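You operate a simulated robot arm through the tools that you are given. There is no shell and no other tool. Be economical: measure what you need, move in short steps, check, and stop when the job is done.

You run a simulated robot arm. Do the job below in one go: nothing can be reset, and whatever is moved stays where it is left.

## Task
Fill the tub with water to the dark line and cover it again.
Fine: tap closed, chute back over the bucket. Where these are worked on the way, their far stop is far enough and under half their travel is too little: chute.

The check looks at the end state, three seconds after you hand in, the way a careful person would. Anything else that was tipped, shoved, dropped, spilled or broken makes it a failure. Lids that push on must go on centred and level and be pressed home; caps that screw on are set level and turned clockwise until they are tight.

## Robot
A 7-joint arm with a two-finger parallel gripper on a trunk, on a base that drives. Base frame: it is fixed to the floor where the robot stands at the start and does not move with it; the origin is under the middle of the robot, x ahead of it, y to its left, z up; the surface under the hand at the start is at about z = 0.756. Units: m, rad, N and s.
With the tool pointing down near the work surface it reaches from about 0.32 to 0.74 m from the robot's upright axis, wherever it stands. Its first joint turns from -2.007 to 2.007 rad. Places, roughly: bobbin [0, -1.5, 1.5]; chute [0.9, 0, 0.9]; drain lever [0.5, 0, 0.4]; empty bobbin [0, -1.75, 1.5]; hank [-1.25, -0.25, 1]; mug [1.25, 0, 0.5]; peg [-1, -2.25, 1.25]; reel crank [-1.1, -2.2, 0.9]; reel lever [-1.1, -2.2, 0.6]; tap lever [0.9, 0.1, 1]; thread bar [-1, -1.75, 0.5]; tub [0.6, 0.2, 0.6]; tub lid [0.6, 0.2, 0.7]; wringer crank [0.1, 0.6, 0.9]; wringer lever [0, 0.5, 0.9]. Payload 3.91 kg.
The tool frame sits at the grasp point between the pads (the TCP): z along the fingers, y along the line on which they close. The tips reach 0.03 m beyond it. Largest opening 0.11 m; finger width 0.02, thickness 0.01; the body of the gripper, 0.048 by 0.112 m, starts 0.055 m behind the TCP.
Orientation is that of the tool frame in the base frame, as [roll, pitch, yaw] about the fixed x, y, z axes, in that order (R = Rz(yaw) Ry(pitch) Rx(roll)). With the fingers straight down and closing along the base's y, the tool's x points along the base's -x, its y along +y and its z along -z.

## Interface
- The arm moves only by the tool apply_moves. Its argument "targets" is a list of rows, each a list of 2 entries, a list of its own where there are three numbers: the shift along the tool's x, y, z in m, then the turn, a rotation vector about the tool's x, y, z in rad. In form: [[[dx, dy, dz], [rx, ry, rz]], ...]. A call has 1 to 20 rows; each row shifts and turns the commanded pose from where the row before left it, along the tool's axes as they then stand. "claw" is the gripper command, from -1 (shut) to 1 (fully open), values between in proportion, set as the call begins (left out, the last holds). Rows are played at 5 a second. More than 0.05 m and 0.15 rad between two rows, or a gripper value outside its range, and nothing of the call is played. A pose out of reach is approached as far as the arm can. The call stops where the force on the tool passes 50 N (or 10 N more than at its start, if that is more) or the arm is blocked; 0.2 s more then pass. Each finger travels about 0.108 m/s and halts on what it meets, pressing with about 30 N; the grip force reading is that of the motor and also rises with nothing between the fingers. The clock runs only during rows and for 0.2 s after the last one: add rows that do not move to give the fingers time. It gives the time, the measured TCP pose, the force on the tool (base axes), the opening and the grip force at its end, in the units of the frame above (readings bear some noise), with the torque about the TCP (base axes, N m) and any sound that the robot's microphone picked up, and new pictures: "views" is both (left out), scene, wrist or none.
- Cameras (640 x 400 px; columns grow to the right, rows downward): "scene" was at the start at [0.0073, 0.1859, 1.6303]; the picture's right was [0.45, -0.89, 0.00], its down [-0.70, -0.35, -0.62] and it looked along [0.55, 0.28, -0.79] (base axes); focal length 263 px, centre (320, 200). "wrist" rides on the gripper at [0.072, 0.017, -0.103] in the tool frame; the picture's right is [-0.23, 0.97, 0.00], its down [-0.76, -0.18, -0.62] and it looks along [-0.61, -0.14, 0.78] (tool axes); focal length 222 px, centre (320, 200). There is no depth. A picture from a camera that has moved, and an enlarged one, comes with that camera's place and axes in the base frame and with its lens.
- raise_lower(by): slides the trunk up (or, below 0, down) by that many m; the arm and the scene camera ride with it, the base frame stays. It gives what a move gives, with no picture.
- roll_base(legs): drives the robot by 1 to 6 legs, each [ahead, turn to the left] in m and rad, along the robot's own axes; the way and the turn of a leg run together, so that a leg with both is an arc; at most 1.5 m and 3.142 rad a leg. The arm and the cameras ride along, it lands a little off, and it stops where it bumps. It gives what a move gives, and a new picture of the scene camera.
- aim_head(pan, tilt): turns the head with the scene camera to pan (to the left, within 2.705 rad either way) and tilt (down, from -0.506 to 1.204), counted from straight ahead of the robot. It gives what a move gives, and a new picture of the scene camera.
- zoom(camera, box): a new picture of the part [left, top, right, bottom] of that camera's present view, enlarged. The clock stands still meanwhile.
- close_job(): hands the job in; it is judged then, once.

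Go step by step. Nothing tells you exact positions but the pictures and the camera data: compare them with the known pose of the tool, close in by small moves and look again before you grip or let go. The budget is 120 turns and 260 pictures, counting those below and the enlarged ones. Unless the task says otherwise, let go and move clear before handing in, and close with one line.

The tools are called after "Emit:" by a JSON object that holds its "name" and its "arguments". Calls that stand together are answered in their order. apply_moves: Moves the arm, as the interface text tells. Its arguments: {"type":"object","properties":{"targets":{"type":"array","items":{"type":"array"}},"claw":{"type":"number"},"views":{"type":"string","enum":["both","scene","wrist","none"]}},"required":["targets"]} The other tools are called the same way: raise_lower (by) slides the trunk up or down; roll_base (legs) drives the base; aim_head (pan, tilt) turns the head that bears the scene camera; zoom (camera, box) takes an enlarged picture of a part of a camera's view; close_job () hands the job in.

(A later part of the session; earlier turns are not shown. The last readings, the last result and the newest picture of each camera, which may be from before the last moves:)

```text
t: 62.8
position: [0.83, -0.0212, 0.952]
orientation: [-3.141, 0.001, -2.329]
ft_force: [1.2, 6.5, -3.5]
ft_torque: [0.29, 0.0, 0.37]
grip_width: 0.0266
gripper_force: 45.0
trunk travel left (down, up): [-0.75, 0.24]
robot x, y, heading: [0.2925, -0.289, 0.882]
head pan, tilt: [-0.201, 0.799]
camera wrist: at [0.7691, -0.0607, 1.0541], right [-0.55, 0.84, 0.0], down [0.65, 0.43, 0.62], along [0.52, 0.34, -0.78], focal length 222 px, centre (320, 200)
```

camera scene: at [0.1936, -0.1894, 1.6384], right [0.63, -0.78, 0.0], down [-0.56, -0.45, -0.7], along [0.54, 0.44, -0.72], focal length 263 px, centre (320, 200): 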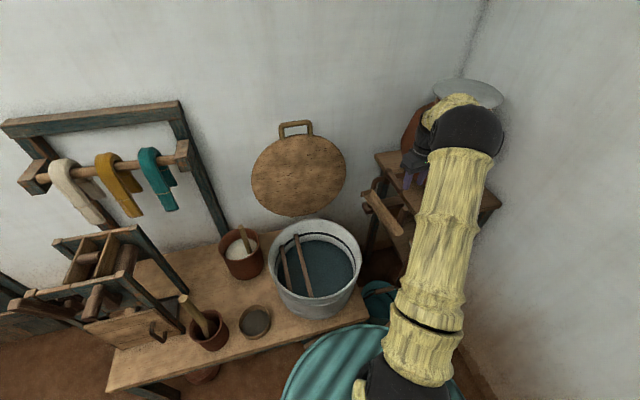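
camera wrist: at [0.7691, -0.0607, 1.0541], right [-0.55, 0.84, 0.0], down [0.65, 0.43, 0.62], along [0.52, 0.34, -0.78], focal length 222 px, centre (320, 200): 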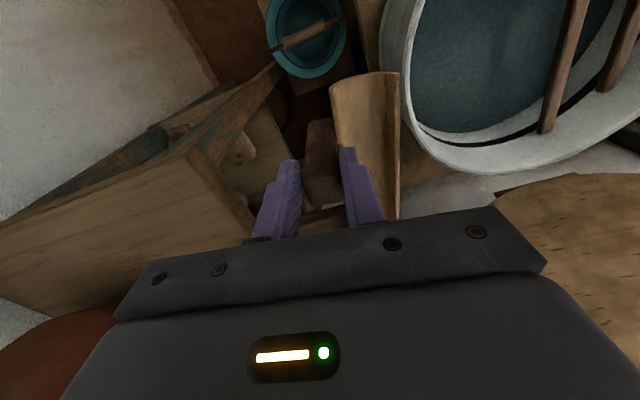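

Emit:
{"name": "apply_moves", "arguments": {"targets": [[[0.0034, 0.0151, 0], [0, 0, 0.1]], [[0.0034, 0.0151, 0], [0, 0, 0.1]], [[0.0034, 0.0151, 0], [0, 0, 0.1]], [[0.0034, 0.0151, 0], [0, 0, 0.1]], [[0.0034, 0.0151, 0], [0, 0, 0.1]], [[0.0034, 0.0151, 0], [0, 0, 0.1]], [[0, 0, 0], [0, 0, 0]]], "views": "both"}}

```text
t: 64.4
position: [0.7689, 0.0417, 0.9506]
orientation: [3.141, 0.007, -2.934]
ft_force: [24.4, 11.0, 16.1]
ft_torque: [-0.12, -0.6, -0.18]
grip_width: 0.0263
gripper_force: 45.3
trunk travel left (down, up): [-0.75, 0.24]
robot x, y, heading: [0.2854, -0.2914, 0.879]
head pan, tilt: [-0.201, 0.799]
camera scene: at [0.1964, -0.1887, 1.6386], right [0.63, -0.78, 0.0], down [-0.56, -0.45, -0.7], along [0.54, 0.44, -0.72], focal length 263 px, centre (320, 200)
camera wrist: at [0.6947, 0.0448, 1.0536], right [0.02, 1.0, 0.0], down [0.78, -0.02, 0.63], along [0.63, -0.01, -0.78], focal length 222 px, centre (320, 200)
```

scene: 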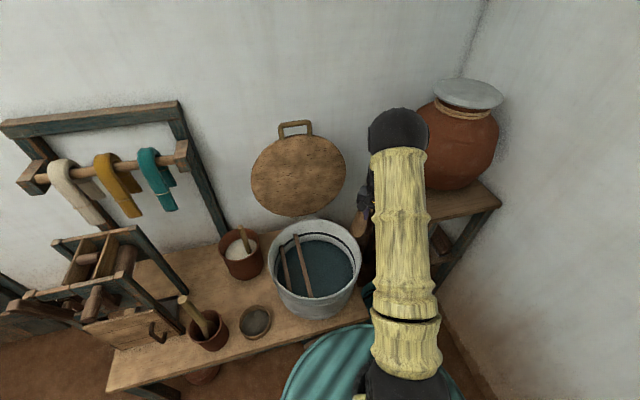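
wrist: 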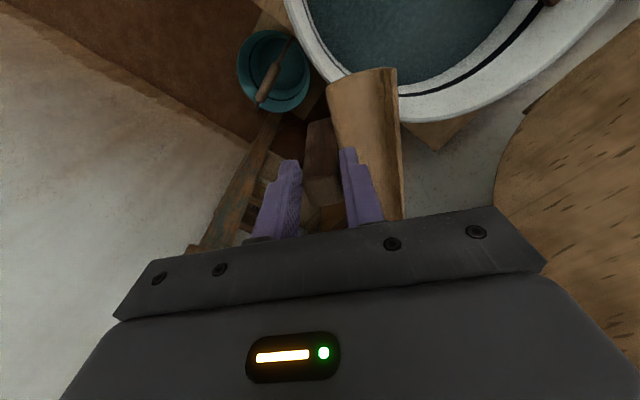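

The outlet is nearing the tub. I'll correct the radius slightly and continue to the far stop.

Emit:
{"name": "apply_moves", "arguments": {"targets": [[[-0.0038, 0.0011, 0], [0, 0, 0]], [[0.0033, 0.0145, 0], [0, 0, 0.1]], [[0.0033, 0.0145, 0], [0, 0, 0.1]], [[0.0033, 0.0145, 0], [0, 0, 0.1]], [[0.0033, 0.0145, 0], [0, 0, 0.1]], [[0.0033, 0.0145, 0], [0, 0, 0.1]], [[0, 0, 0], [0, 0, 0]]], "views": "both"}}

```text
t: 66.0
position: [0.7489, 0.1156, 0.9509]
orientation: [-3.141, -0.002, 2.852]
ft_force: [-0.1, 1.1, 13.9]
ft_torque: [0.39, 0.0, 0.18]
grip_width: 0.0261
gripper_force: 44.6
trunk travel left (down, up): [-0.75, 0.24]
robot x, y, heading: [0.2835, -0.2917, 0.875]
head pan, tilt: [-0.201, 0.799]
camera scene: at [0.1929, -0.1904, 1.6383], right [0.63, -0.78, 0.0], down [-0.56, -0.45, -0.7], along [0.54, 0.44, -0.72], focal length 263 px, centre (320, 200)
camera wrist: at [0.6855, 0.1533, 1.054], right [0.5, 0.87, 0.0], down [0.68, -0.39, 0.62], along [0.54, -0.31, -0.78], focal length 222 px, centre (320, 200)
```

scene: 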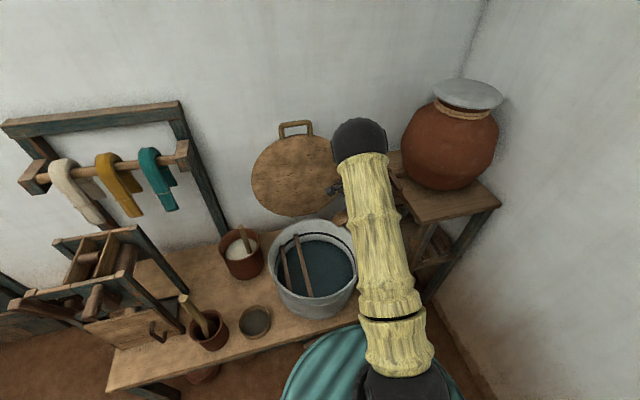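
wrist: 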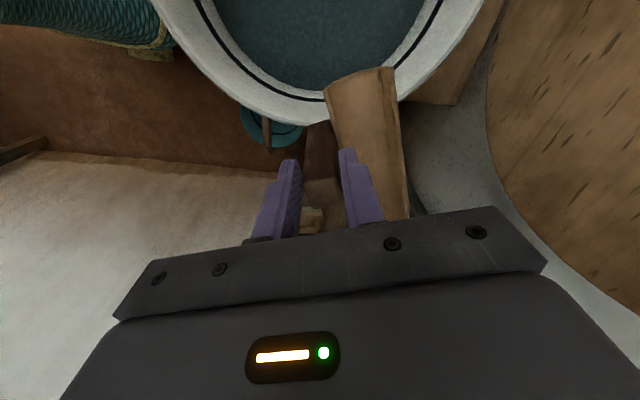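

Emit:
{"name": "apply_moves", "arguments": {"targets": [[[0.0016, 0.0073, 0], [0, 0, 0.05]], [[0.0016, 0.0073, 0], [0, 0, 0.05]], [[0, 0, 0], [0, 0, 0]]], "views": "wrist"}}

Emit:
{"name": "zoom", "arguments": {"camera": "wrist", "box": [200, 0, 460, 220]}}

```text
t: 66.8
position: [0.7497, 0.1258, 0.9511]
orientation: [-3.131, -0.006, 2.75]
ft_force: [-19.1, -23.6, -7.4]
ft_torque: [-0.47, 0.59, -0.36]
grip_width: 0.0261
gripper_force: 45.1
trunk travel left (down, up): [-0.75, 0.24]
robot x, y, heading: [0.2866, -0.2893, 0.875]
head pan, tilt: [-0.201, 0.799]
camera wrist: at [0.6906, 0.1701, 1.0541], right [0.58, 0.81, -0.01], down [0.64, -0.45, 0.62], along [0.5, -0.37, -0.78], focal length 222 px, centre (320, 200)
```

wrist: 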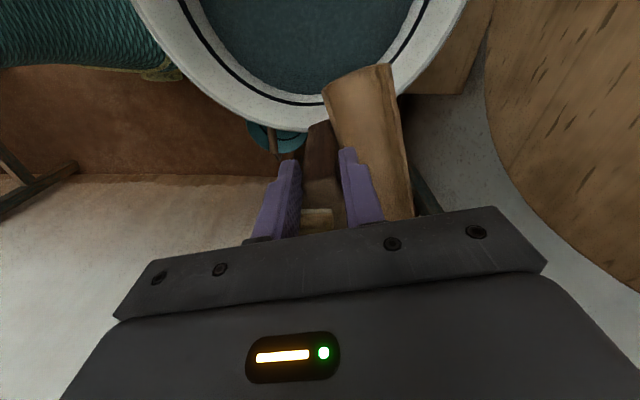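

```text
1.82 times, centred on (330, 110) of wrist
camera zoom: at [0.6906, 0.1701, 1.0541], right [0.58, 0.81, -0.01], down [0.64, -0.45, 0.62], along [0.5, -0.37, -0.78], focal length 404 px, centre (302, 364)
```

zoom: 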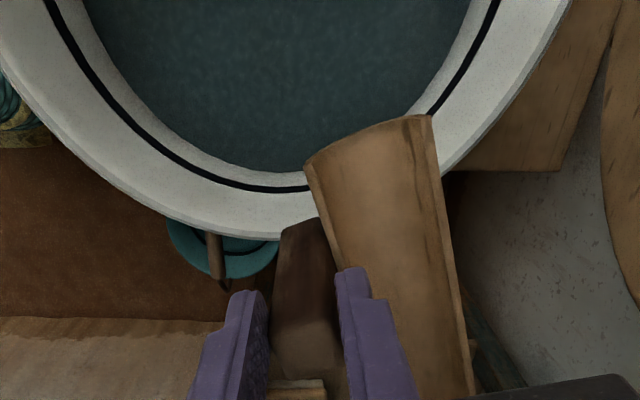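

The chute has hit its far stop with its outlet over the tub's inside. I'll release the peg and rise.

Emit:
{"name": "apply_moves", "arguments": {"targets": [[[0, -0.003, 0], [0, 0, 0]], [[0, 0, 0], [0, 0, 0]]], "claw": -0.3, "views": "none"}}

Emit:
{"name": "apply_moves", "arguments": {"targets": [[[0, 0, -0.03], [0, 0, 0]], [[0, 0, -0.045], [0, 0, 0]], [[0, 0, -0.045], [0, 0, 0]], [[0, 0, -0.045], [0, 0, 0]], [[0, 0, 0], [0, 0, 0]]], "views": "both"}}

Emit:
{"name": "zoom", "arguments": {"camera": "wrist", "box": [200, 0, 460, 220]}}

```text
t: 67.4
position: [0.7524, 0.1298, 0.9529]
orientation: [3.139, 0.002, 2.755]
ft_force: [-0.2, -0.6, -0.1]
ft_torque: [0.01, 0.02, -0.03]
grip_width: 0.0382
gripper_force: 0.1
trunk travel left (down, up): [-0.75, 0.24]
robot x, y, heading: [0.2869, -0.2943, 0.878]
head pan, tilt: [-0.201, 0.799]
```

```text
t: 68.6
position: [0.7495, 0.1265, 1.1172]
orientation: [3.141, -0.002, 2.754]
ft_force: [0.5, 0.0, -0.5]
ft_torque: [-0.02, 0.02, 0.01]
grip_width: 0.0384
gripper_force: 0.0
trunk travel left (down, up): [-0.75, 0.24]
robot x, y, heading: [0.2874, -0.2916, 0.875]
head pan, tilt: [-0.201, 0.799]
camera scene: at [0.1943, -0.1892, 1.6384], right [0.63, -0.78, 0.0], down [-0.56, -0.45, -0.7], along [0.54, 0.44, -0.72], focal length 263 px, centre (320, 200)
camera wrist: at [0.6896, 0.1703, 1.2187], right [0.58, 0.82, 0.0], down [0.64, -0.45, 0.62], along [0.51, -0.36, -0.78], focal length 222 px, centre (320, 200)
```

scene: 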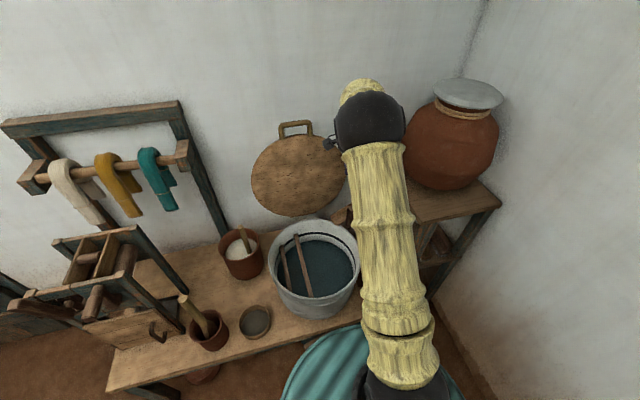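
wrist: 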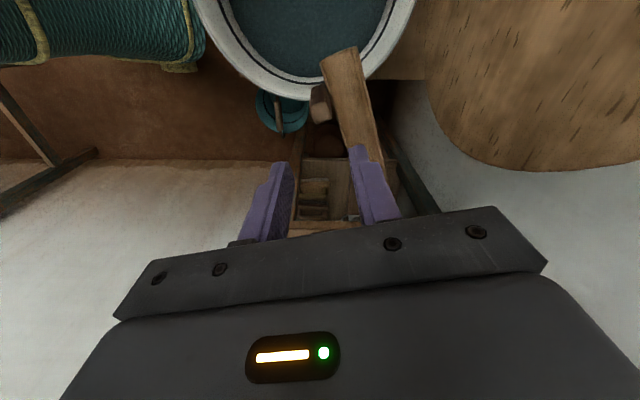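

```text
1.82 times, centred on (330, 110) of wrist
camera zoom: at [0.6896, 0.1703, 1.2187], right [0.58, 0.82, 0.0], down [0.64, -0.45, 0.62], along [0.51, -0.36, -0.78], focal length 404 px, centre (302, 364)
```

zoom: 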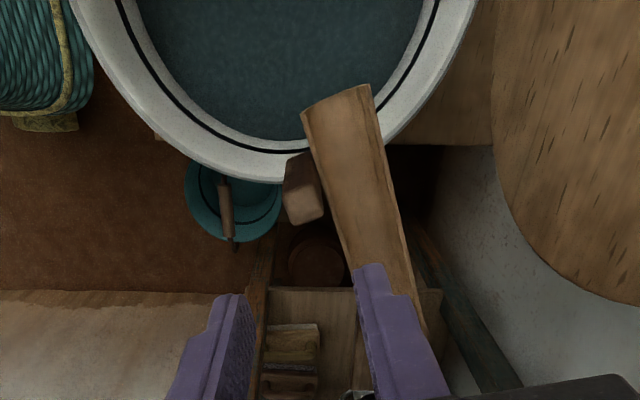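

The chute is set. Next is the tap lever, running from about (0.952, 0.098) to (0.897, 0.012) at z≈0.99. I'll turn the hand to straddle it, tilted slightly away from the jar, and look.

Emit:
{"name": "apply_moves", "arguments": {"targets": [[[0, 0, 0], [0, 0, -0.139]], [[0, 0, 0], [0, 0, -0.139]], [[0, 0, 0], [0, 0, -0.139]], [[0, 0, 0], [0, 0, -0.139]], [[0, 0, 0], [0, 0, -0.139]], [[0, 0, 0], [0, 0, -0.139]], [[0, 0, 0], [0, 0, -0.139]], [[0, 0, 0], [0, 0, -0.139]], [[0, 0, 0], [0, 0, -0.139]], [[0, 0, 0], [0, 0, -0.139]], [[0, 0, 0], [0.1, 0, 0]], [[0, 0, 0], [0.1, 0, 0]], [[0, -0.0417, 0.0084], [0, 0, 0]], [[0, -0.0417, 0.0084], [0, 0, 0]], [[0, -0.0417, 0.0084], [0, 0, 0]], [[0, -0.0417, 0.0084], [0, 0, 0]], [[0, 0, 0], [0, 0, 0]]], "claw": -0.2, "views": "both"}}

Emit:
{"name": "zoom", "arguments": {"camera": "wrist", "box": [200, 40, 440, 240]}}

Emit:
{"name": "zoom", "arguments": {"camera": "scene", "box": [350, 130, 450, 230]}}

```text
t: 72.2
position: [0.8966, 0.0365, 1.1175]
orientation: [-2.941, 0.0, -2.139]
ft_force: [-0.3, -0.5, 0.1]
ft_torque: [-0.01, -0.02, 0.0]
grip_width: 0.0441
gripper_force: 0.0
trunk travel left (down, up): [-0.75, 0.24]
robot x, y, heading: [0.2909, -0.2937, 0.875]
head pan, tilt: [-0.201, 0.799]
camera scene: at [0.1935, -0.1893, 1.6384], right [0.63, -0.78, 0.0], down [-0.56, -0.45, -0.7], along [0.54, 0.44, -0.72], focal length 263 px, centre (320, 200)
camera wrist: at [0.8265, -0.0041, 1.2144], right [-0.68, 0.71, -0.19], down [0.45, 0.61, 0.65], along [0.58, 0.35, -0.74], focal length 222 px, centre (320, 200)
```

scene: 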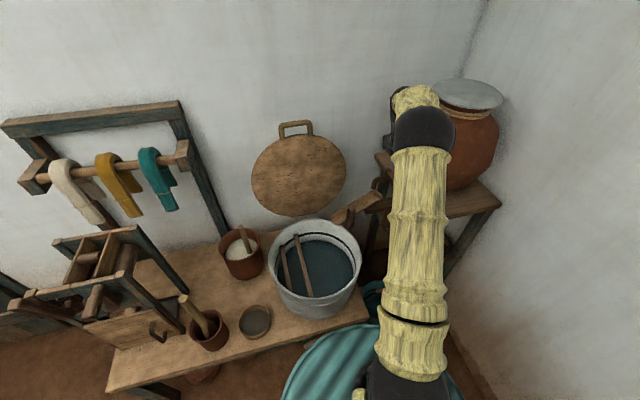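
wrist: 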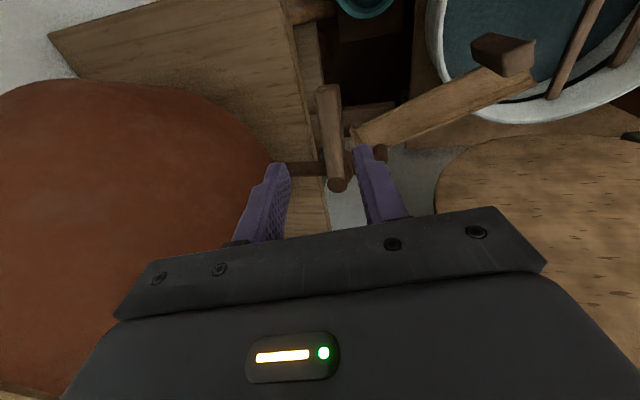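

```text
2.00 times, centred on (320, 140) of wrist
camera zoom: at [0.8265, -0.0041, 1.2144], right [-0.68, 0.71, -0.19], down [0.45, 0.61, 0.65], along [0.58, 0.35, -0.74], focal length 444 px, centre (320, 320)
```

zoom: 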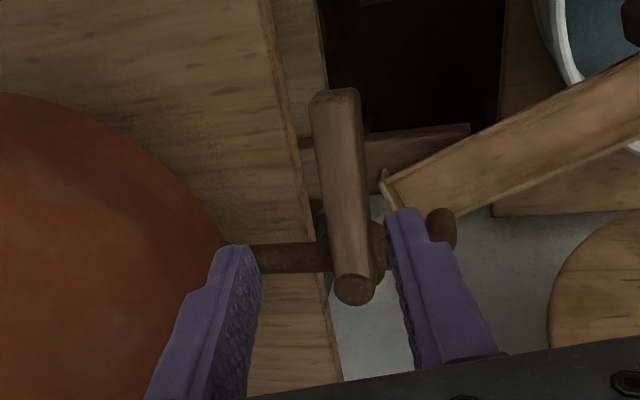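

```text
4.00 times, centred on (400, 180) of scene
camera zoom: at [0.1935, -0.1893, 1.6384], right [0.63, -0.78, 0.0], down [-0.56, -0.45, -0.7], along [0.54, 0.44, -0.72], focal length 1053 px, centre (0, 280)
```

zoom: 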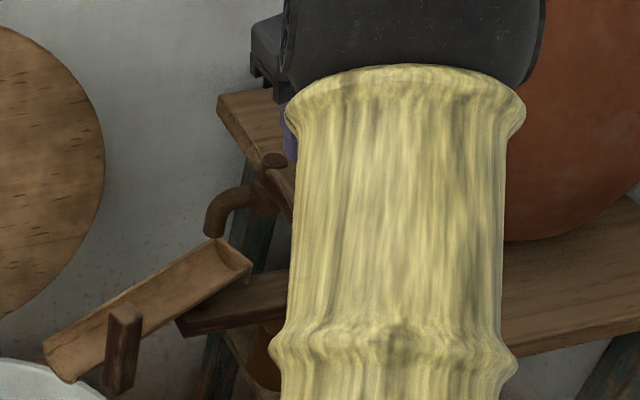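

Emit:
{"name": "apply_moves", "arguments": {"targets": [[[0.0016, 0.003, 0.0314], [0, 0, 0.04]], [[0, 0.003, 0.0314], [0, 0, 0]], [[0, 0.003, 0.0314], [0, 0, 0]], [[0, 0, 0], [0, 0, 0]]], "views": "wrist"}}

Emit:
{"name": "zoom", "arguments": {"camera": "wrist", "box": [200, 40, 440, 240]}}

```text
t: 73.2
position: [0.9039, 0.029, 1.0237]
orientation: [-2.941, 0.01, -2.179]
ft_force: [-0.1, -0.2, 0.6]
ft_torque: [-0.04, 0.05, 0.02]
grip_width: 0.0441
gripper_force: 0.0
trunk travel left (down, up): [-0.75, 0.24]
robot x, y, heading: [0.2843, -0.2888, 0.879]
head pan, tilt: [-0.201, 0.799]
camera wrist: at [0.832, -0.0097, 1.1199], right [-0.65, 0.73, -0.19], down [0.47, 0.59, 0.65], along [0.59, 0.34, -0.73], focal length 222 px, centre (320, 200)
```

wrist: 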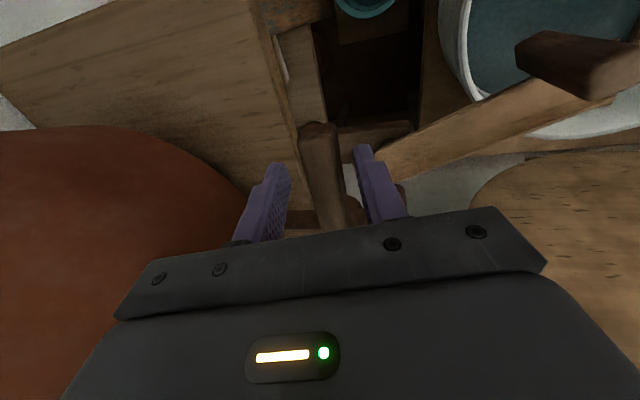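

```text
2.00 times, centred on (320, 140) of wrist
camera zoom: at [0.832, -0.0097, 1.1199], right [-0.65, 0.73, -0.19], down [0.47, 0.59, 0.65], along [0.59, 0.34, -0.73], focal length 444 px, centre (320, 320)
```

zoom: 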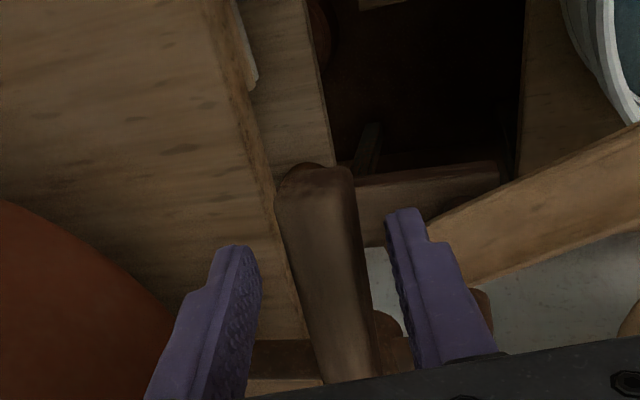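

The lever is centred between the fingers. Lowering and closing on it.

Emit:
{"name": "apply_moves", "arguments": {"targets": [[[0, 0.003, 0.016], [0, 0, 0]], [[0, 0.003, 0.014], [0, 0, 0]], [[0, 0, 0], [0, 0, 0]]], "views": "none"}}

Emit:
{"name": "apply_moves", "arguments": {"targets": [[[0, 0, 0], [0, 0, 0]], [[0, 0, 0], [0, 0, 0]], [[0, 0, 0], [0, 0, 0]]], "claw": -1, "views": "both"}}

```text
t: 74.0
position: [0.9042, 0.0284, 0.9905]
orientation: [-2.941, 0.008, -2.179]
ft_force: [0.4, 0.8, 0.6]
ft_torque: [0.03, -0.03, -0.02]
grip_width: 0.0443
gripper_force: 0.0
trunk travel left (down, up): [-0.75, 0.24]
robot x, y, heading: [0.2879, -0.2905, 0.873]
head pan, tilt: [-0.201, 0.799]
```

```text
t: 74.8
position: [0.9063, 0.0276, 0.9904]
orientation: [-2.94, 0.008, -2.181]
ft_force: [6.1, -3.3, -0.6]
ft_torque: [0.52, -0.52, -0.54]
grip_width: 0.0252
gripper_force: 45.2
trunk travel left (down, up): [-0.75, 0.24]
robot x, y, heading: [0.2922, -0.2882, 0.875]
head pan, tilt: [-0.201, 0.799]
camera scene: at [0.1951, -0.1901, 1.6385], right [0.63, -0.78, 0.0], down [-0.56, -0.45, -0.7], along [0.54, 0.44, -0.72], focal length 263 px, centre (320, 200)
camera wrist: at [0.8336, -0.0105, 1.0876], right [-0.65, 0.73, -0.19], down [0.47, 0.59, 0.65], along [0.59, 0.33, -0.73], focal length 222 px, centre (320, 200)
```

scene: 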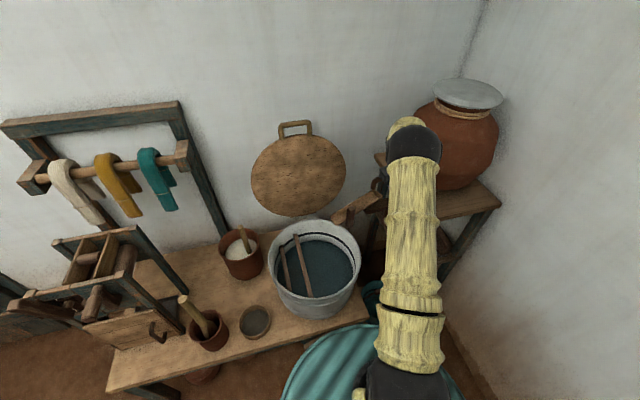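
wrist: 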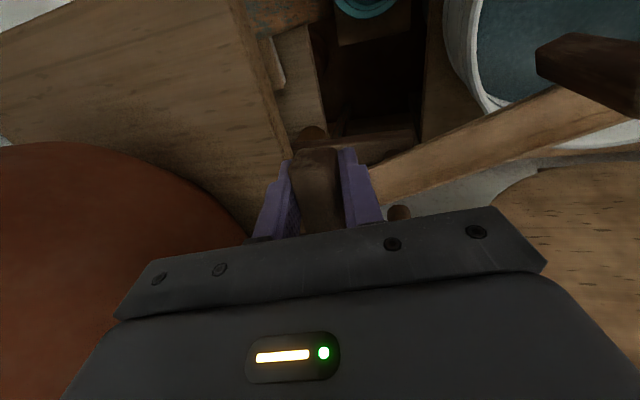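

The lever is gripped. I'll zoom on the tub for a baseline and then turn the lever a small test step clockwise.

Emit:
{"name": "zoom", "arguments": {"camera": "scene", "box": [265, 180, 385, 320]}}

Emit:
{"name": "apply_moves", "arguments": {"targets": [[[-0.0006, 0.0077, -0.0016], [0, 0.02, 0.098]], [[-0.0006, 0.0077, -0.0016], [0, 0.02, 0.098]]], "views": "scene"}}

```text
2.86 times, centred on (325, 250) of scene
camera zoom: at [0.1951, -0.1901, 1.6385], right [0.63, -0.78, 0.0], down [-0.56, -0.45, -0.7], along [0.54, 0.44, -0.72], focal length 752 px, centre (306, 57)
```

zoom: 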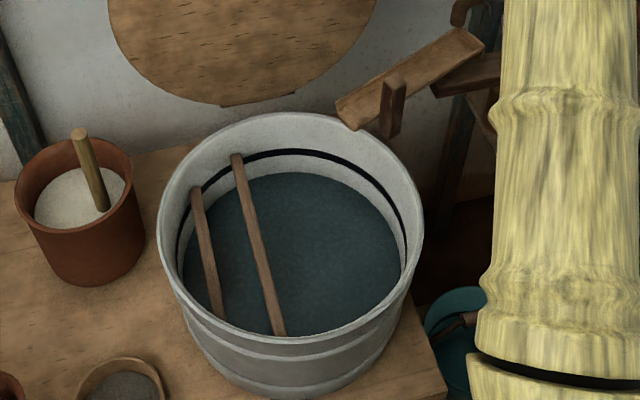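

```text
t: 75.4
position: [0.8947, 0.0386, 0.9908]
orientation: [-2.944, 0.008, -2.383]
ft_force: [12.5, -2.1, -1.0]
ft_torque: [0.12, -0.46, -0.83]
grip_width: 0.0248
gripper_force: 44.8
trunk travel left (down, up): [-0.75, 0.24]
robot x, y, heading: [0.2865, -0.2918, 0.877]
head pan, tilt: [-0.201, 0.799]
camera scene: at [0.1964, -0.1899, 1.6386], right [0.63, -0.78, 0.0], down [-0.56, -0.45, -0.7], along [0.54, 0.44, -0.72], focal length 263 px, centre (320, 200)
```

scene: 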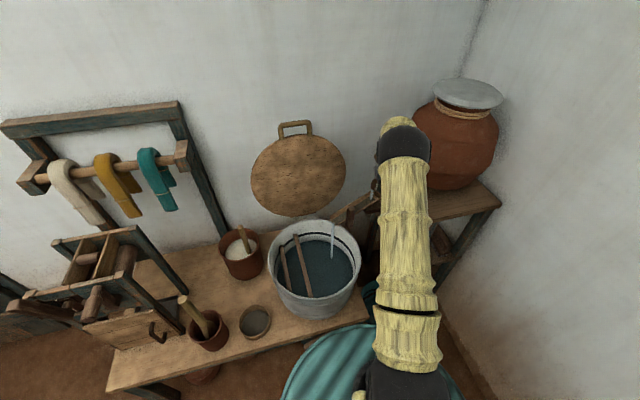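

Water is running down the chute into the tub. I'll let it flow briefly and measure the rate.

Emit:
{"name": "zoom", "arguments": {"camera": "scene", "box": [265, 180, 385, 320]}}

Emit:
{"name": "apply_moves", "arguments": {"targets": [[[0, 0, 0], [0, 0, 0]], [[0, 0, 0], [0, 0, 0]], [[0, 0, 0], [0, 0, 0]], [[0, 0, 0], [0, 0, 0]], [[0, 0, 0], [0, 0, 0]], [[0, 0, 0], [0, 0, 0]]], "views": "none"}}

Emit:
{"name": "zoom", "arguments": {"camera": "scene", "box": [265, 180, 385, 320]}}

```text
2.86 times, centred on (325, 250) of scene
camera zoom: at [0.1964, -0.1899, 1.6386], right [0.63, -0.78, 0.0], down [-0.56, -0.45, -0.7], along [0.54, 0.44, -0.72], focal length 752 px, centre (306, 57)
```

zoom: 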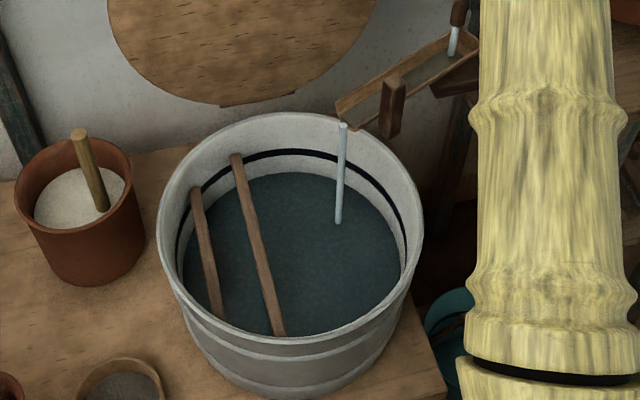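

```text
t: 76.8
position: [0.8941, 0.0398, 0.9904]
orientation: [-2.944, 0.008, -2.38]
ft_force: [18.0, -3.5, 4.6]
ft_torque: [0.02, 0.05, -1.15]
grip_width: 0.0251
gripper_force: 45.4
trunk travel left (down, up): [-0.75, 0.24]
robot x, y, heading: [0.2855, -0.2909, 0.875]
head pan, tilt: [-0.201, 0.799]
```

```text
2.86 times, centred on (325, 250) of scene
camera zoom: at [0.1967, -0.1904, 1.6387], right [0.63, -0.78, 0.0], down [-0.56, -0.45, -0.7], along [0.54, 0.44, -0.72], focal length 752 px, centre (306, 57)
```

zoom: 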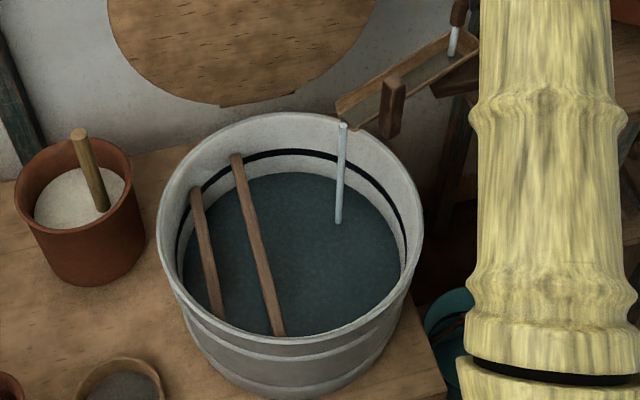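

Flow is slow; I'll wait 4 s and compare.

Emit:
{"name": "apply_moves", "arguments": {"targets": [[[0, 0, 0], [0, 0, 0]], [[0, 0, 0], [0, 0, 0]], [[0, 0, 0], [0, 0, 0]], [[0, 0, 0], [0, 0, 0]], [[0, 0, 0], [0, 0, 0]], [[0, 0, 0], [0, 0, 0]], [[0, 0, 0], [0, 0, 0]], [[0, 0, 0], [0, 0, 0]], [[0, 0, 0], [0, 0, 0]], [[0, 0, 0], [0, 0, 0]], [[0, 0, 0], [0, 0, 0]], [[0, 0, 0], [0, 0, 0]], [[0, 0, 0], [0, 0, 0]], [[0, 0, 0], [0, 0, 0]], [[0, 0, 0], [0, 0, 0]], [[0, 0, 0], [0, 0, 0]], [[0, 0, 0], [0, 0, 0]], [[0, 0, 0], [0, 0, 0]], [[0, 0, 0], [0, 0, 0]], [[0, 0, 0], [0, 0, 0]]], "views": "none"}}

Emit:
{"name": "zoom", "arguments": {"camera": "scene", "box": [265, 210, 365, 290]}}

```text
t: 81.0
position: [0.8945, 0.0386, 0.9907]
orientation: [-2.943, 0.009, -2.381]
ft_force: [15.7, -1.7, 7.0]
ft_torque: [0.15, -0.15, -0.93]
grip_width: 0.0254
gripper_force: 44.5
trunk travel left (down, up): [-0.75, 0.24]
robot x, y, heading: [0.2894, -0.2914, 0.877]
head pan, tilt: [-0.201, 0.799]
```

```text
5.00 times, centred on (315, 250) of scene
camera zoom: at [0.1962, -0.1902, 1.6386], right [0.63, -0.78, 0.0], down [-0.56, -0.45, -0.7], along [0.54, 0.44, -0.72], focal length 1316 px, centre (345, -50)
```

zoom: 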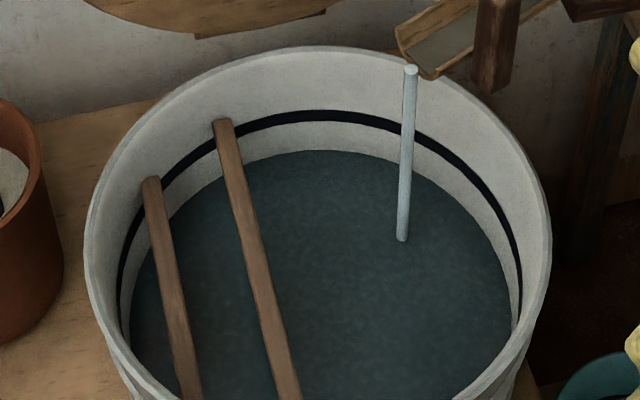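

Rate is about 0.5 zoom-pixels per second with about 33 px to go, so I'll open the tap further.

Emit:
{"name": "apply_moves", "arguments": {"targets": [[[-0.0006, 0.0077, -0.0016], [0, 0.02, 0.098]], [[-0.0006, 0.0077, -0.0016], [0, 0.02, 0.098]], [[-0.0006, 0.0077, -0.0016], [0, 0.02, 0.098]], [[-0.0006, 0.0077, -0.0016], [0, 0.02, 0.098]], [[0, 0, 0], [0, 0, 0]], [[0, 0, 0], [0, 0, 0]], [[0, 0, 0], [0, 0, 0]], [[0, 0, 0], [0, 0, 0]], [[0, 0, 0], [0, 0, 0]], [[0, 0, 0], [0, 0, 0]], [[0, 0, 0], [0, 0, 0]], [[0, 0, 0], [0, 0, 0]], [[0, 0, 0], [0, 0, 0]], [[0, 0, 0], [0, 0, 0]], [[0, 0, 0], [0, 0, 0]], [[0, 0, 0], [0, 0, 0]]], "views": "scene"}}

Emit:
{"name": "zoom", "arguments": {"camera": "scene", "box": [265, 210, 365, 290]}}

```text
t: 84.4
position: [0.8774, 0.0654, 0.9914]
orientation: [-2.946, 0.004, -2.781]
ft_force: [12.8, -10.6, -12.6]
ft_torque: [0.16, -0.33, -1.13]
grip_width: 0.0247
gripper_force: 45.3
trunk travel left (down, up): [-0.75, 0.24]
robot x, y, heading: [0.2871, -0.2885, 0.878]
head pan, tilt: [-0.201, 0.799]
camera scene: at [0.1978, -0.1907, 1.6386], right [0.63, -0.78, 0.0], down [-0.56, -0.45, -0.7], along [0.54, 0.44, -0.72], focal length 263 px, centre (320, 200)
```

scene: 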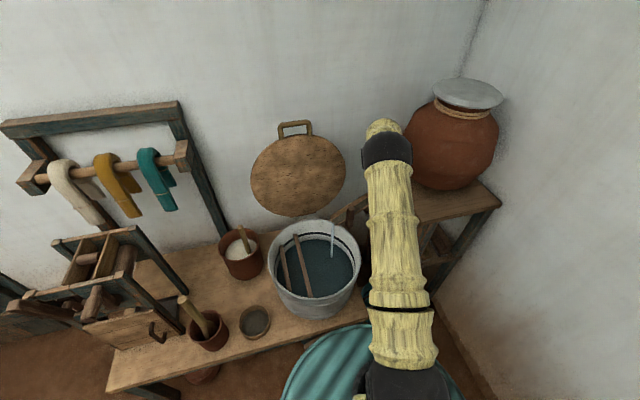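

```text
5.00 times, centred on (315, 250) of scene
camera zoom: at [0.1978, -0.1907, 1.6386], right [0.63, -0.78, 0.0], down [-0.56, -0.45, -0.7], along [0.54, 0.44, -0.72], focal length 1316 px, centre (345, -50)
```

zoom: 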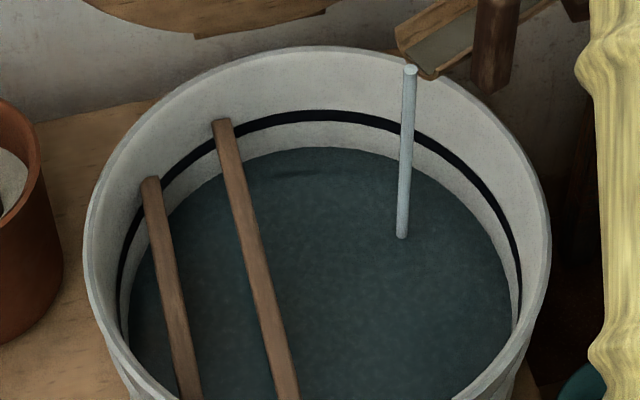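

Emit:
{"name": "apply_moves", "arguments": {"targets": [[[0, 0, 0], [0, 0, 0]], [[0, 0, 0], [0, 0, 0]], [[0, 0, 0], [0, 0, 0]], [[0, 0, 0], [0, 0, 0]], [[0, 0, 0], [0, 0, 0]], [[0, 0, 0], [0, 0, 0]], [[0, 0, 0], [0, 0, 0]], [[0, 0, 0], [0, 0, 0]], [[0, 0, 0], [0, 0, 0]], [[0, 0, 0], [0, 0, 0]], [[0, 0, 0], [0, 0, 0]], [[0, 0, 0], [0, 0, 0]], [[0, 0, 0], [0, 0, 0]], [[0, 0, 0], [0, 0, 0]], [[0, 0, 0], [0, 0, 0]], [[0, 0, 0], [0, 0, 0]], [[0, 0, 0], [0, 0, 0]], [[0, 0, 0], [0, 0, 0]], [[0, 0, 0], [0, 0, 0]], [[0, 0, 0], [0, 0, 0]]], "views": "none"}}

Emit:
{"name": "zoom", "arguments": {"camera": "scene", "box": [265, 210, 365, 290]}}

```text
t: 88.6
position: [0.8778, 0.066, 0.9918]
orientation: [-2.947, 0.004, -2.783]
ft_force: [5.4, -8.7, -16.2]
ft_torque: [0.12, -0.28, -0.88]
grip_width: 0.0246
gripper_force: 44.6
trunk travel left (down, up): [-0.75, 0.24]
robot x, y, heading: [0.286, -0.2912, 0.877]
head pan, tilt: [-0.201, 0.799]
```

```text
5.00 times, centred on (315, 250) of scene
camera zoom: at [0.1972, -0.1899, 1.6386], right [0.63, -0.78, 0.0], down [-0.56, -0.45, -0.7], along [0.54, 0.44, -0.72], focal length 1316 px, centre (345, -50)
```

zoom: 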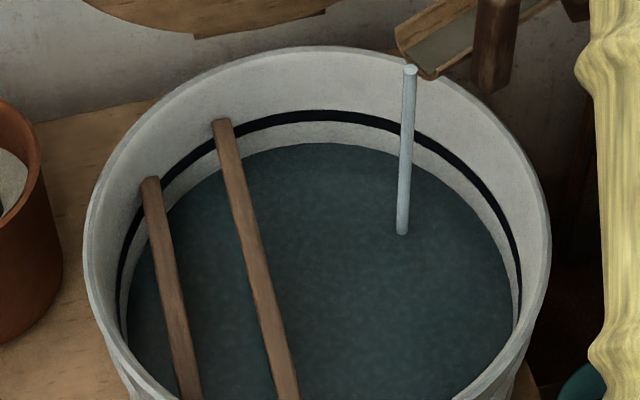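

Now rising about 1.2 px/s with 27 px to go to the line's middle. I'll wait about 12.5 s and check.

Emit:
{"name": "apply_moves", "arguments": {"targets": [[[0, 0, 0], [0, 0, 0]], [[0, 0, 0], [0, 0, 0]], [[0, 0, 0], [0, 0, 0]], [[0, 0, 0], [0, 0, 0]], [[0, 0, 0], [0, 0, 0]], [[0, 0, 0], [0, 0, 0]], [[0, 0, 0], [0, 0, 0]], [[0, 0, 0], [0, 0, 0]], [[0, 0, 0], [0, 0, 0]], [[0, 0, 0], [0, 0, 0]], [[0, 0, 0], [0, 0, 0]], [[0, 0, 0], [0, 0, 0]], [[0, 0, 0], [0, 0, 0]], [[0, 0, 0], [0, 0, 0]], [[0, 0, 0], [0, 0, 0]], [[0, 0, 0], [0, 0, 0]], [[0, 0, 0], [0, 0, 0]], [[0, 0, 0], [0, 0, 0]], [[0, 0, 0], [0, 0, 0]], [[0, 0, 0], [0, 0, 0]]], "views": "none"}}

Emit:
{"name": "apply_moves", "arguments": {"targets": [[[0, 0, 0], [0, 0, 0]], [[0, 0, 0], [0, 0, 0]], [[0, 0, 0], [0, 0, 0]], [[0, 0, 0], [0, 0, 0]], [[0, 0, 0], [0, 0, 0]], [[0, 0, 0], [0, 0, 0]], [[0, 0, 0], [0, 0, 0]], [[0, 0, 0], [0, 0, 0]], [[0, 0, 0], [0, 0, 0]], [[0, 0, 0], [0, 0, 0]], [[0, 0, 0], [0, 0, 0]], [[0, 0, 0], [0, 0, 0]], [[0, 0, 0], [0, 0, 0]], [[0, 0, 0], [0, 0, 0]], [[0, 0, 0], [0, 0, 0]], [[0, 0, 0], [0, 0, 0]], [[0, 0, 0], [0, 0, 0]], [[0, 0, 0], [0, 0, 0]], [[0, 0, 0], [0, 0, 0]], [[0, 0, 0], [0, 0, 0]]], "views": "none"}}

Emit:
{"name": "apply_moves", "arguments": {"targets": [[[0, 0, 0], [0, 0, 0]], [[0, 0, 0], [0, 0, 0]], [[0, 0, 0], [0, 0, 0]], [[0, 0, 0], [0, 0, 0]], [[0, 0, 0], [0, 0, 0]], [[0, 0, 0], [0, 0, 0]], [[0, 0, 0], [0, 0, 0]], [[0, 0, 0], [0, 0, 0]], [[0, 0, 0], [0, 0, 0]], [[0, 0, 0], [0, 0, 0]], [[0, 0, 0], [0, 0, 0]], [[0, 0, 0], [0, 0, 0]], [[0, 0, 0], [0, 0, 0]], [[0, 0, 0], [0, 0, 0]], [[0, 0, 0], [0, 0, 0]], [[0, 0, 0], [0, 0, 0]], [[0, 0, 0], [0, 0, 0]], [[0, 0, 0], [0, 0, 0]], [[0, 0, 0], [0, 0, 0]], [[0, 0, 0], [0, 0, 0]]], "views": "scene"}}

Emit:
{"name": "zoom", "arguments": {"camera": "scene", "box": [265, 210, 365, 290]}}

```text
t: 92.8
position: [0.8776, 0.0664, 0.9923]
orientation: [-2.946, 0.005, -2.782]
ft_force: [10.8, -8.1, -8.6]
ft_torque: [0.07, -0.01, -0.91]
grip_width: 0.0249
gripper_force: 44.7
trunk travel left (down, up): [-0.75, 0.24]
robot x, y, heading: [0.2858, -0.2918, 0.877]
head pan, tilt: [-0.201, 0.799]
```

```text
t: 97.0
position: [0.8778, 0.0664, 0.991]
orientation: [-2.949, 0.006, -2.781]
ft_force: [14.7, -7.7, -1.4]
ft_torque: [0.08, -0.1, -0.92]
grip_width: 0.0249
gripper_force: 44.8
trunk travel left (down, up): [-0.75, 0.24]
robot x, y, heading: [0.2911, -0.2914, 0.881]
head pan, tilt: [-0.201, 0.799]
```

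```text
t: 101.2
position: [0.8789, 0.0657, 0.9931]
orientation: [-2.948, 0.005, -2.781]
ft_force: [12.0, -7.6, -1.8]
ft_torque: [0.07, -0.16, -0.97]
grip_width: 0.0249
gripper_force: 45.2
trunk travel left (down, up): [-0.75, 0.24]
robot x, y, heading: [0.289, -0.2895, 0.877]
head pan, tilt: [-0.201, 0.799]
camera scene: at [0.1971, -0.1911, 1.6386], right [0.63, -0.78, 0.0], down [-0.56, -0.45, -0.7], along [0.54, 0.44, -0.72], focal length 263 px, centre (320, 200)
```

scene: 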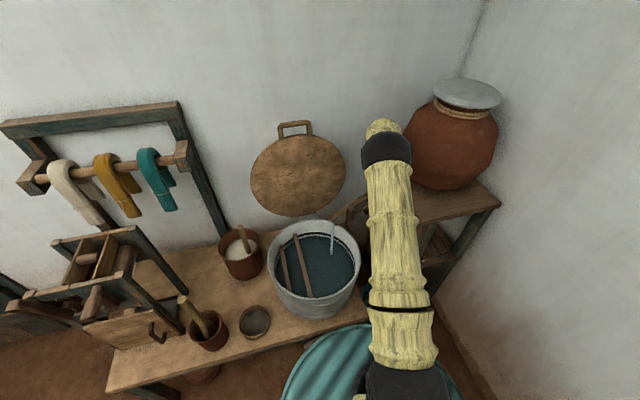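

```text
5.00 times, centred on (315, 250) of scene
camera zoom: at [0.1971, -0.1911, 1.6386], right [0.63, -0.78, 0.0], down [-0.56, -0.45, -0.7], along [0.54, 0.44, -0.72], focal length 1316 px, centre (345, -50)
```

zoom: 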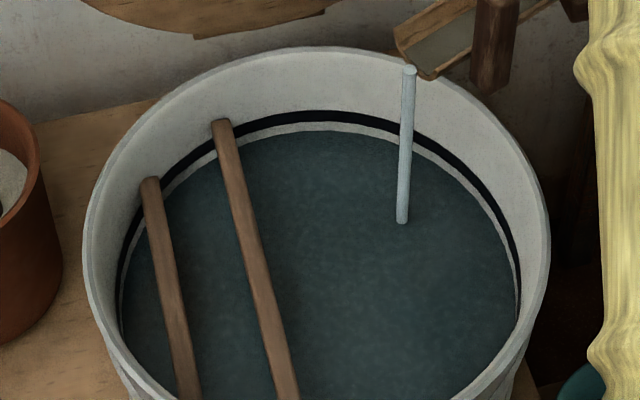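

About 14 px left, rising at 1 px/s. I'll wait 8 s more.

Emit:
{"name": "apply_moves", "arguments": {"targets": [[[0, 0, 0], [0, 0, 0]], [[0, 0, 0], [0, 0, 0]], [[0, 0, 0], [0, 0, 0]], [[0, 0, 0], [0, 0, 0]], [[0, 0, 0], [0, 0, 0]], [[0, 0, 0], [0, 0, 0]], [[0, 0, 0], [0, 0, 0]], [[0, 0, 0], [0, 0, 0]], [[0, 0, 0], [0, 0, 0]], [[0, 0, 0], [0, 0, 0]], [[0, 0, 0], [0, 0, 0]], [[0, 0, 0], [0, 0, 0]], [[0, 0, 0], [0, 0, 0]], [[0, 0, 0], [0, 0, 0]], [[0, 0, 0], [0, 0, 0]], [[0, 0, 0], [0, 0, 0]], [[0, 0, 0], [0, 0, 0]], [[0, 0, 0], [0, 0, 0]], [[0, 0, 0], [0, 0, 0]], [[0, 0, 0], [0, 0, 0]]], "views": "none"}}

Emit:
{"name": "apply_moves", "arguments": {"targets": [[[0, 0, 0], [0, 0, 0]], [[0, 0, 0], [0, 0, 0]], [[0, 0, 0], [0, 0, 0]], [[0, 0, 0], [0, 0, 0]], [[0, 0, 0], [0, 0, 0]], [[0, 0, 0], [0, 0, 0]], [[0, 0, 0], [0, 0, 0]], [[0, 0, 0], [0, 0, 0]], [[0, 0, 0], [0, 0, 0]], [[0, 0, 0], [0, 0, 0]], [[0, 0, 0], [0, 0, 0]], [[0, 0, 0], [0, 0, 0]], [[0, 0, 0], [0, 0, 0]], [[0, 0, 0], [0, 0, 0]], [[0, 0, 0], [0, 0, 0]], [[0, 0, 0], [0, 0, 0]], [[0, 0, 0], [0, 0, 0]], [[0, 0, 0], [0, 0, 0]], [[0, 0, 0], [0, 0, 0]], [[0, 0, 0], [0, 0, 0]]], "views": "none"}}

Emit:
{"name": "zoom", "arguments": {"camera": "scene", "box": [265, 210, 365, 290]}}

Emit:
{"name": "zoom", "arguments": {"camera": "scene", "box": [300, 225, 350, 260]}}

```text
t: 105.4
position: [0.8774, 0.0655, 0.993]
orientation: [-2.95, 0.005, -2.78]
ft_force: [11.9, -7.8, -1.9]
ft_torque: [0.09, -0.15, -0.92]
grip_width: 0.0249
gripper_force: 44.8
trunk travel left (down, up): [-0.75, 0.24]
robot x, y, heading: [0.29, -0.2902, 0.872]
head pan, tilt: [-0.201, 0.799]
```

```text
t: 109.6
position: [0.8763, 0.0649, 0.9925]
orientation: [-2.948, 0.005, -2.78]
ft_force: [10.3, -8.8, -3.2]
ft_torque: [0.08, -0.1, -0.9]
grip_width: 0.0249
gripper_force: 45.2
trunk travel left (down, up): [-0.75, 0.24]
robot x, y, heading: [0.2875, -0.2925, 0.881]
head pan, tilt: [-0.201, 0.799]
```

```text
5.00 times, centred on (315, 250) of scene
camera zoom: at [0.1969, -0.1915, 1.6386], right [0.63, -0.78, 0.0], down [-0.56, -0.45, -0.7], along [0.54, 0.44, -0.72], focal length 1316 px, centre (345, -50)
```

zoom: 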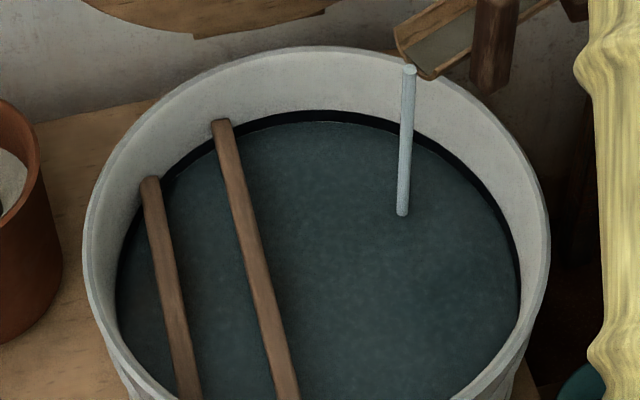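

```text
11.43 times, centred on (325, 242) of scene
camera zoom: at [0.1969, -0.1915, 1.6386], right [0.63, -0.78, 0.0], down [-0.56, -0.45, -0.7], along [0.54, 0.44, -0.72], focal length 3008 px, centre (263, -286)
```

zoom: 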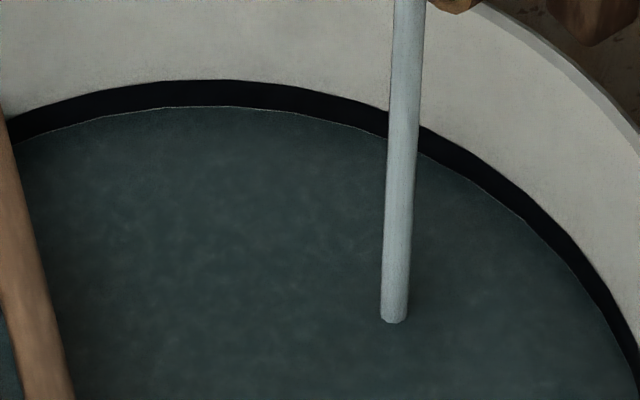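

The water just touches the line's lower edge. I'll hold 2 s more, then close the tap.

Emit:
{"name": "apply_moves", "arguments": {"targets": [[[0, 0, 0], [0, 0, 0]], [[0, 0, 0], [0, 0, 0]], [[0, 0, 0], [0, 0, 0]], [[0, 0, 0], [0, 0, 0]], [[0, 0, 0], [0, 0, 0]], [[0, 0, 0], [0, 0, 0]], [[0, 0, 0], [0, 0, 0]], [[0, 0, 0], [0, 0, 0]], [[0, 0, 0], [0, 0, 0]], [[0, 0, 0], [0, 0, 0]], [[-0.0002, -0.0077, 0.0016], [0, -0.02, -0.098]], [[-0.0002, -0.0077, 0.0016], [0, -0.02, -0.098]], [[-0.0002, -0.0077, 0.0016], [0, -0.02, -0.098]], [[-0.0002, -0.0077, 0.0016], [0, -0.02, -0.098]], [[-0.0002, -0.0077, 0.0016], [0, -0.02, -0.098]], [[-0.0002, -0.0077, 0.0016], [0, -0.02, -0.098]], [[0, -0.002, 0.0004], [0, -0.006, -0.029]], [[0, 0, 0], [0, 0, 0]]], "views": "scene"}}

Emit:
{"name": "zoom", "arguments": {"camera": "scene", "box": [300, 180, 400, 260]}}

```text
t: 113.4
position: [0.9073, 0.0257, 0.9928]
orientation: [-2.944, 0.01, -2.151]
ft_force: [1.3, -18.5, -0.1]
ft_torque: [0.34, -0.77, -1.07]
grip_width: 0.0254
gripper_force: 45.2
trunk travel left (down, up): [-0.75, 0.24]
robot x, y, heading: [0.2932, -0.2922, 0.876]
head pan, tilt: [-0.201, 0.799]
camera scene: at [0.1964, -0.193, 1.6387], right [0.62, -0.78, 0.0], down [-0.56, -0.45, -0.7], along [0.54, 0.44, -0.72], focal length 263 px, centre (320, 200)
```

scene: 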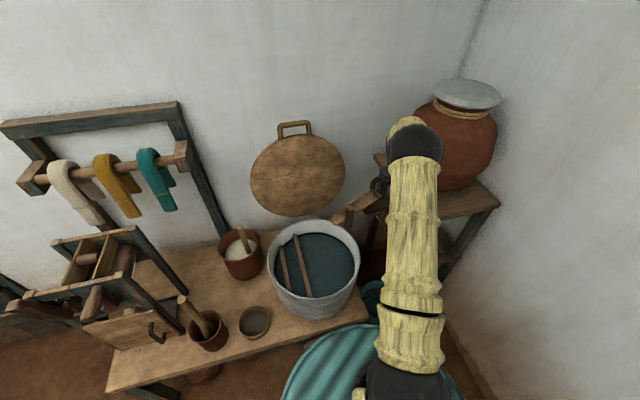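

```text
5.00 times, centred on (350, 220) of scene
camera zoom: at [0.1964, -0.193, 1.6387], right [0.62, -0.78, 0.0], down [-0.56, -0.45, -0.7], along [0.54, 0.44, -0.72], focal length 1316 px, centre (170, 100)
```

zoom: 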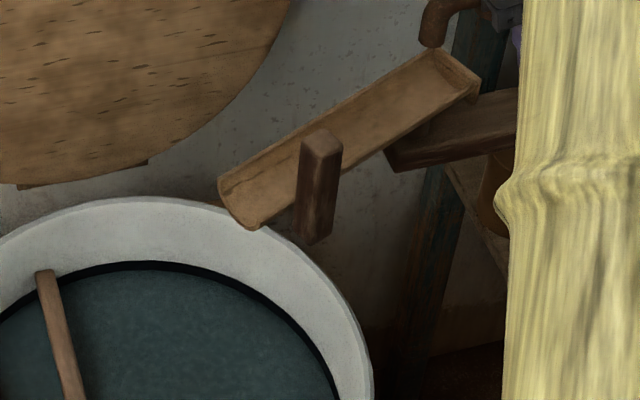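

The flow has stopped. Checking the level in detail.

Emit:
{"name": "zoom", "arguments": {"camera": "scene", "box": [300, 225, 350, 260]}}

```text
11.43 times, centred on (325, 242) of scene
camera zoom: at [0.1964, -0.193, 1.6387], right [0.62, -0.78, 0.0], down [-0.56, -0.45, -0.7], along [0.54, 0.44, -0.72], focal length 3008 px, centre (263, -286)
```

zoom: 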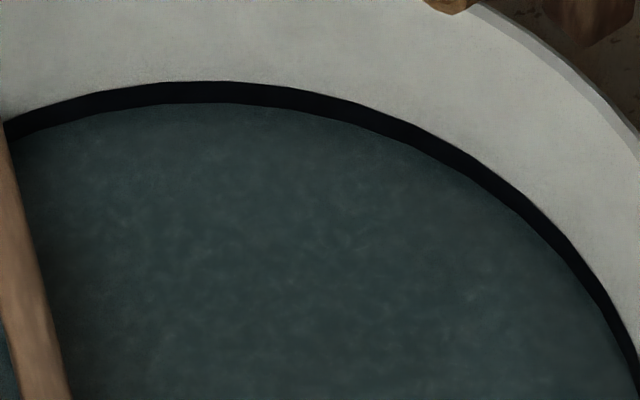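

The level is within the lower part of the line. I still hold the lever, so I'll add a short burst to bring it to the middle.

Emit:
{"name": "apply_moves", "arguments": {"targets": [[[-0.0006, 0.0077, -0.0016], [0, 0.02, 0.098]], [[-0.0006, 0.0077, -0.0016], [0, 0.02, 0.098]], [[-0.0006, 0.0077, -0.0016], [0, 0.02, 0.098]], [[-0.0006, 0.0077, -0.0016], [0, 0.02, 0.098]], [[0, 0, 0], [0, 0, 0]], [[0, 0, 0], [0, 0, 0]], [[0, 0, 0], [0, 0, 0]], [[0, 0, 0], [0, 0, 0]], [[0, 0, 0], [0, 0, 0]], [[0, 0, 0], [0, 0, 0]], [[0, 0, 0], [0, 0, 0]], [[0, 0, 0], [0, 0, 0]], [[0, 0, 0], [0, 0, 0]], [[0, 0, 0], [0, 0, 0]], [[0, 0, 0], [0, 0, 0]], [[-0.0002, -0.0077, 0.0016], [0, -0.02, -0.098]], [[-0.0002, -0.0077, 0.0016], [0, -0.02, -0.098]], [[-0.0002, -0.0077, 0.0016], [0, -0.02, -0.098]], [[-0.0002, -0.0077, 0.0016], [0, -0.02, -0.098]], [[0, 0, 0], [0, 0, 0]]], "views": "none"}}

Emit:
{"name": "zoom", "arguments": {"camera": "scene", "box": [300, 225, 350, 260]}}

Emit:
{"name": "zoom", "arguments": {"camera": "scene", "box": [300, 180, 400, 260]}}

```text
t: 117.6
position: [0.9059, 0.0258, 0.9919]
orientation: [-2.94, 0.009, -2.151]
ft_force: [7.3, -15.0, 4.8]
ft_torque: [-0.18, 0.26, -1.15]
grip_width: 0.0254
gripper_force: 44.9
trunk travel left (down, up): [-0.75, 0.24]
robot x, y, heading: [0.288, -0.2869, 0.876]
head pan, tilt: [-0.201, 0.799]
```

```text
11.43 times, centred on (325, 242) of scene
camera zoom: at [0.1958, -0.1931, 1.6387], right [0.63, -0.78, 0.0], down [-0.56, -0.45, -0.7], along [0.54, 0.44, -0.72], focal length 3008 px, centre (263, -286)
```

zoom: 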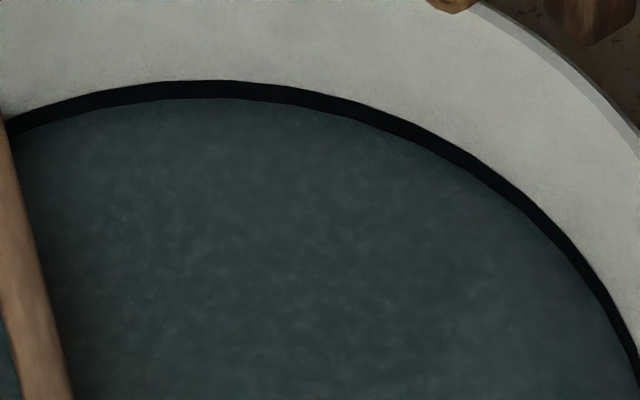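

```text
5.00 times, centred on (350, 220) of scene
camera zoom: at [0.1958, -0.1931, 1.6387], right [0.63, -0.78, 0.0], down [-0.56, -0.45, -0.7], along [0.54, 0.44, -0.72], focal length 1316 px, centre (170, 100)
```

zoom: 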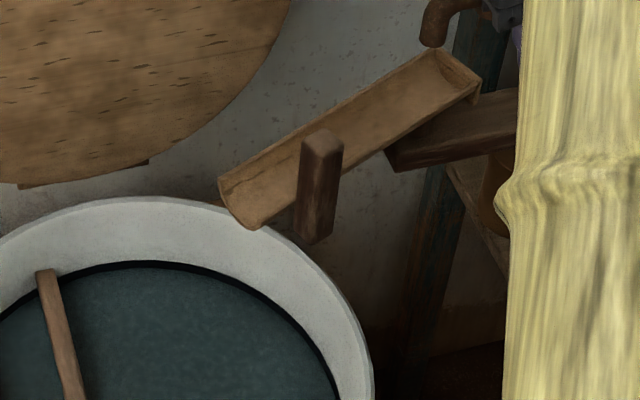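

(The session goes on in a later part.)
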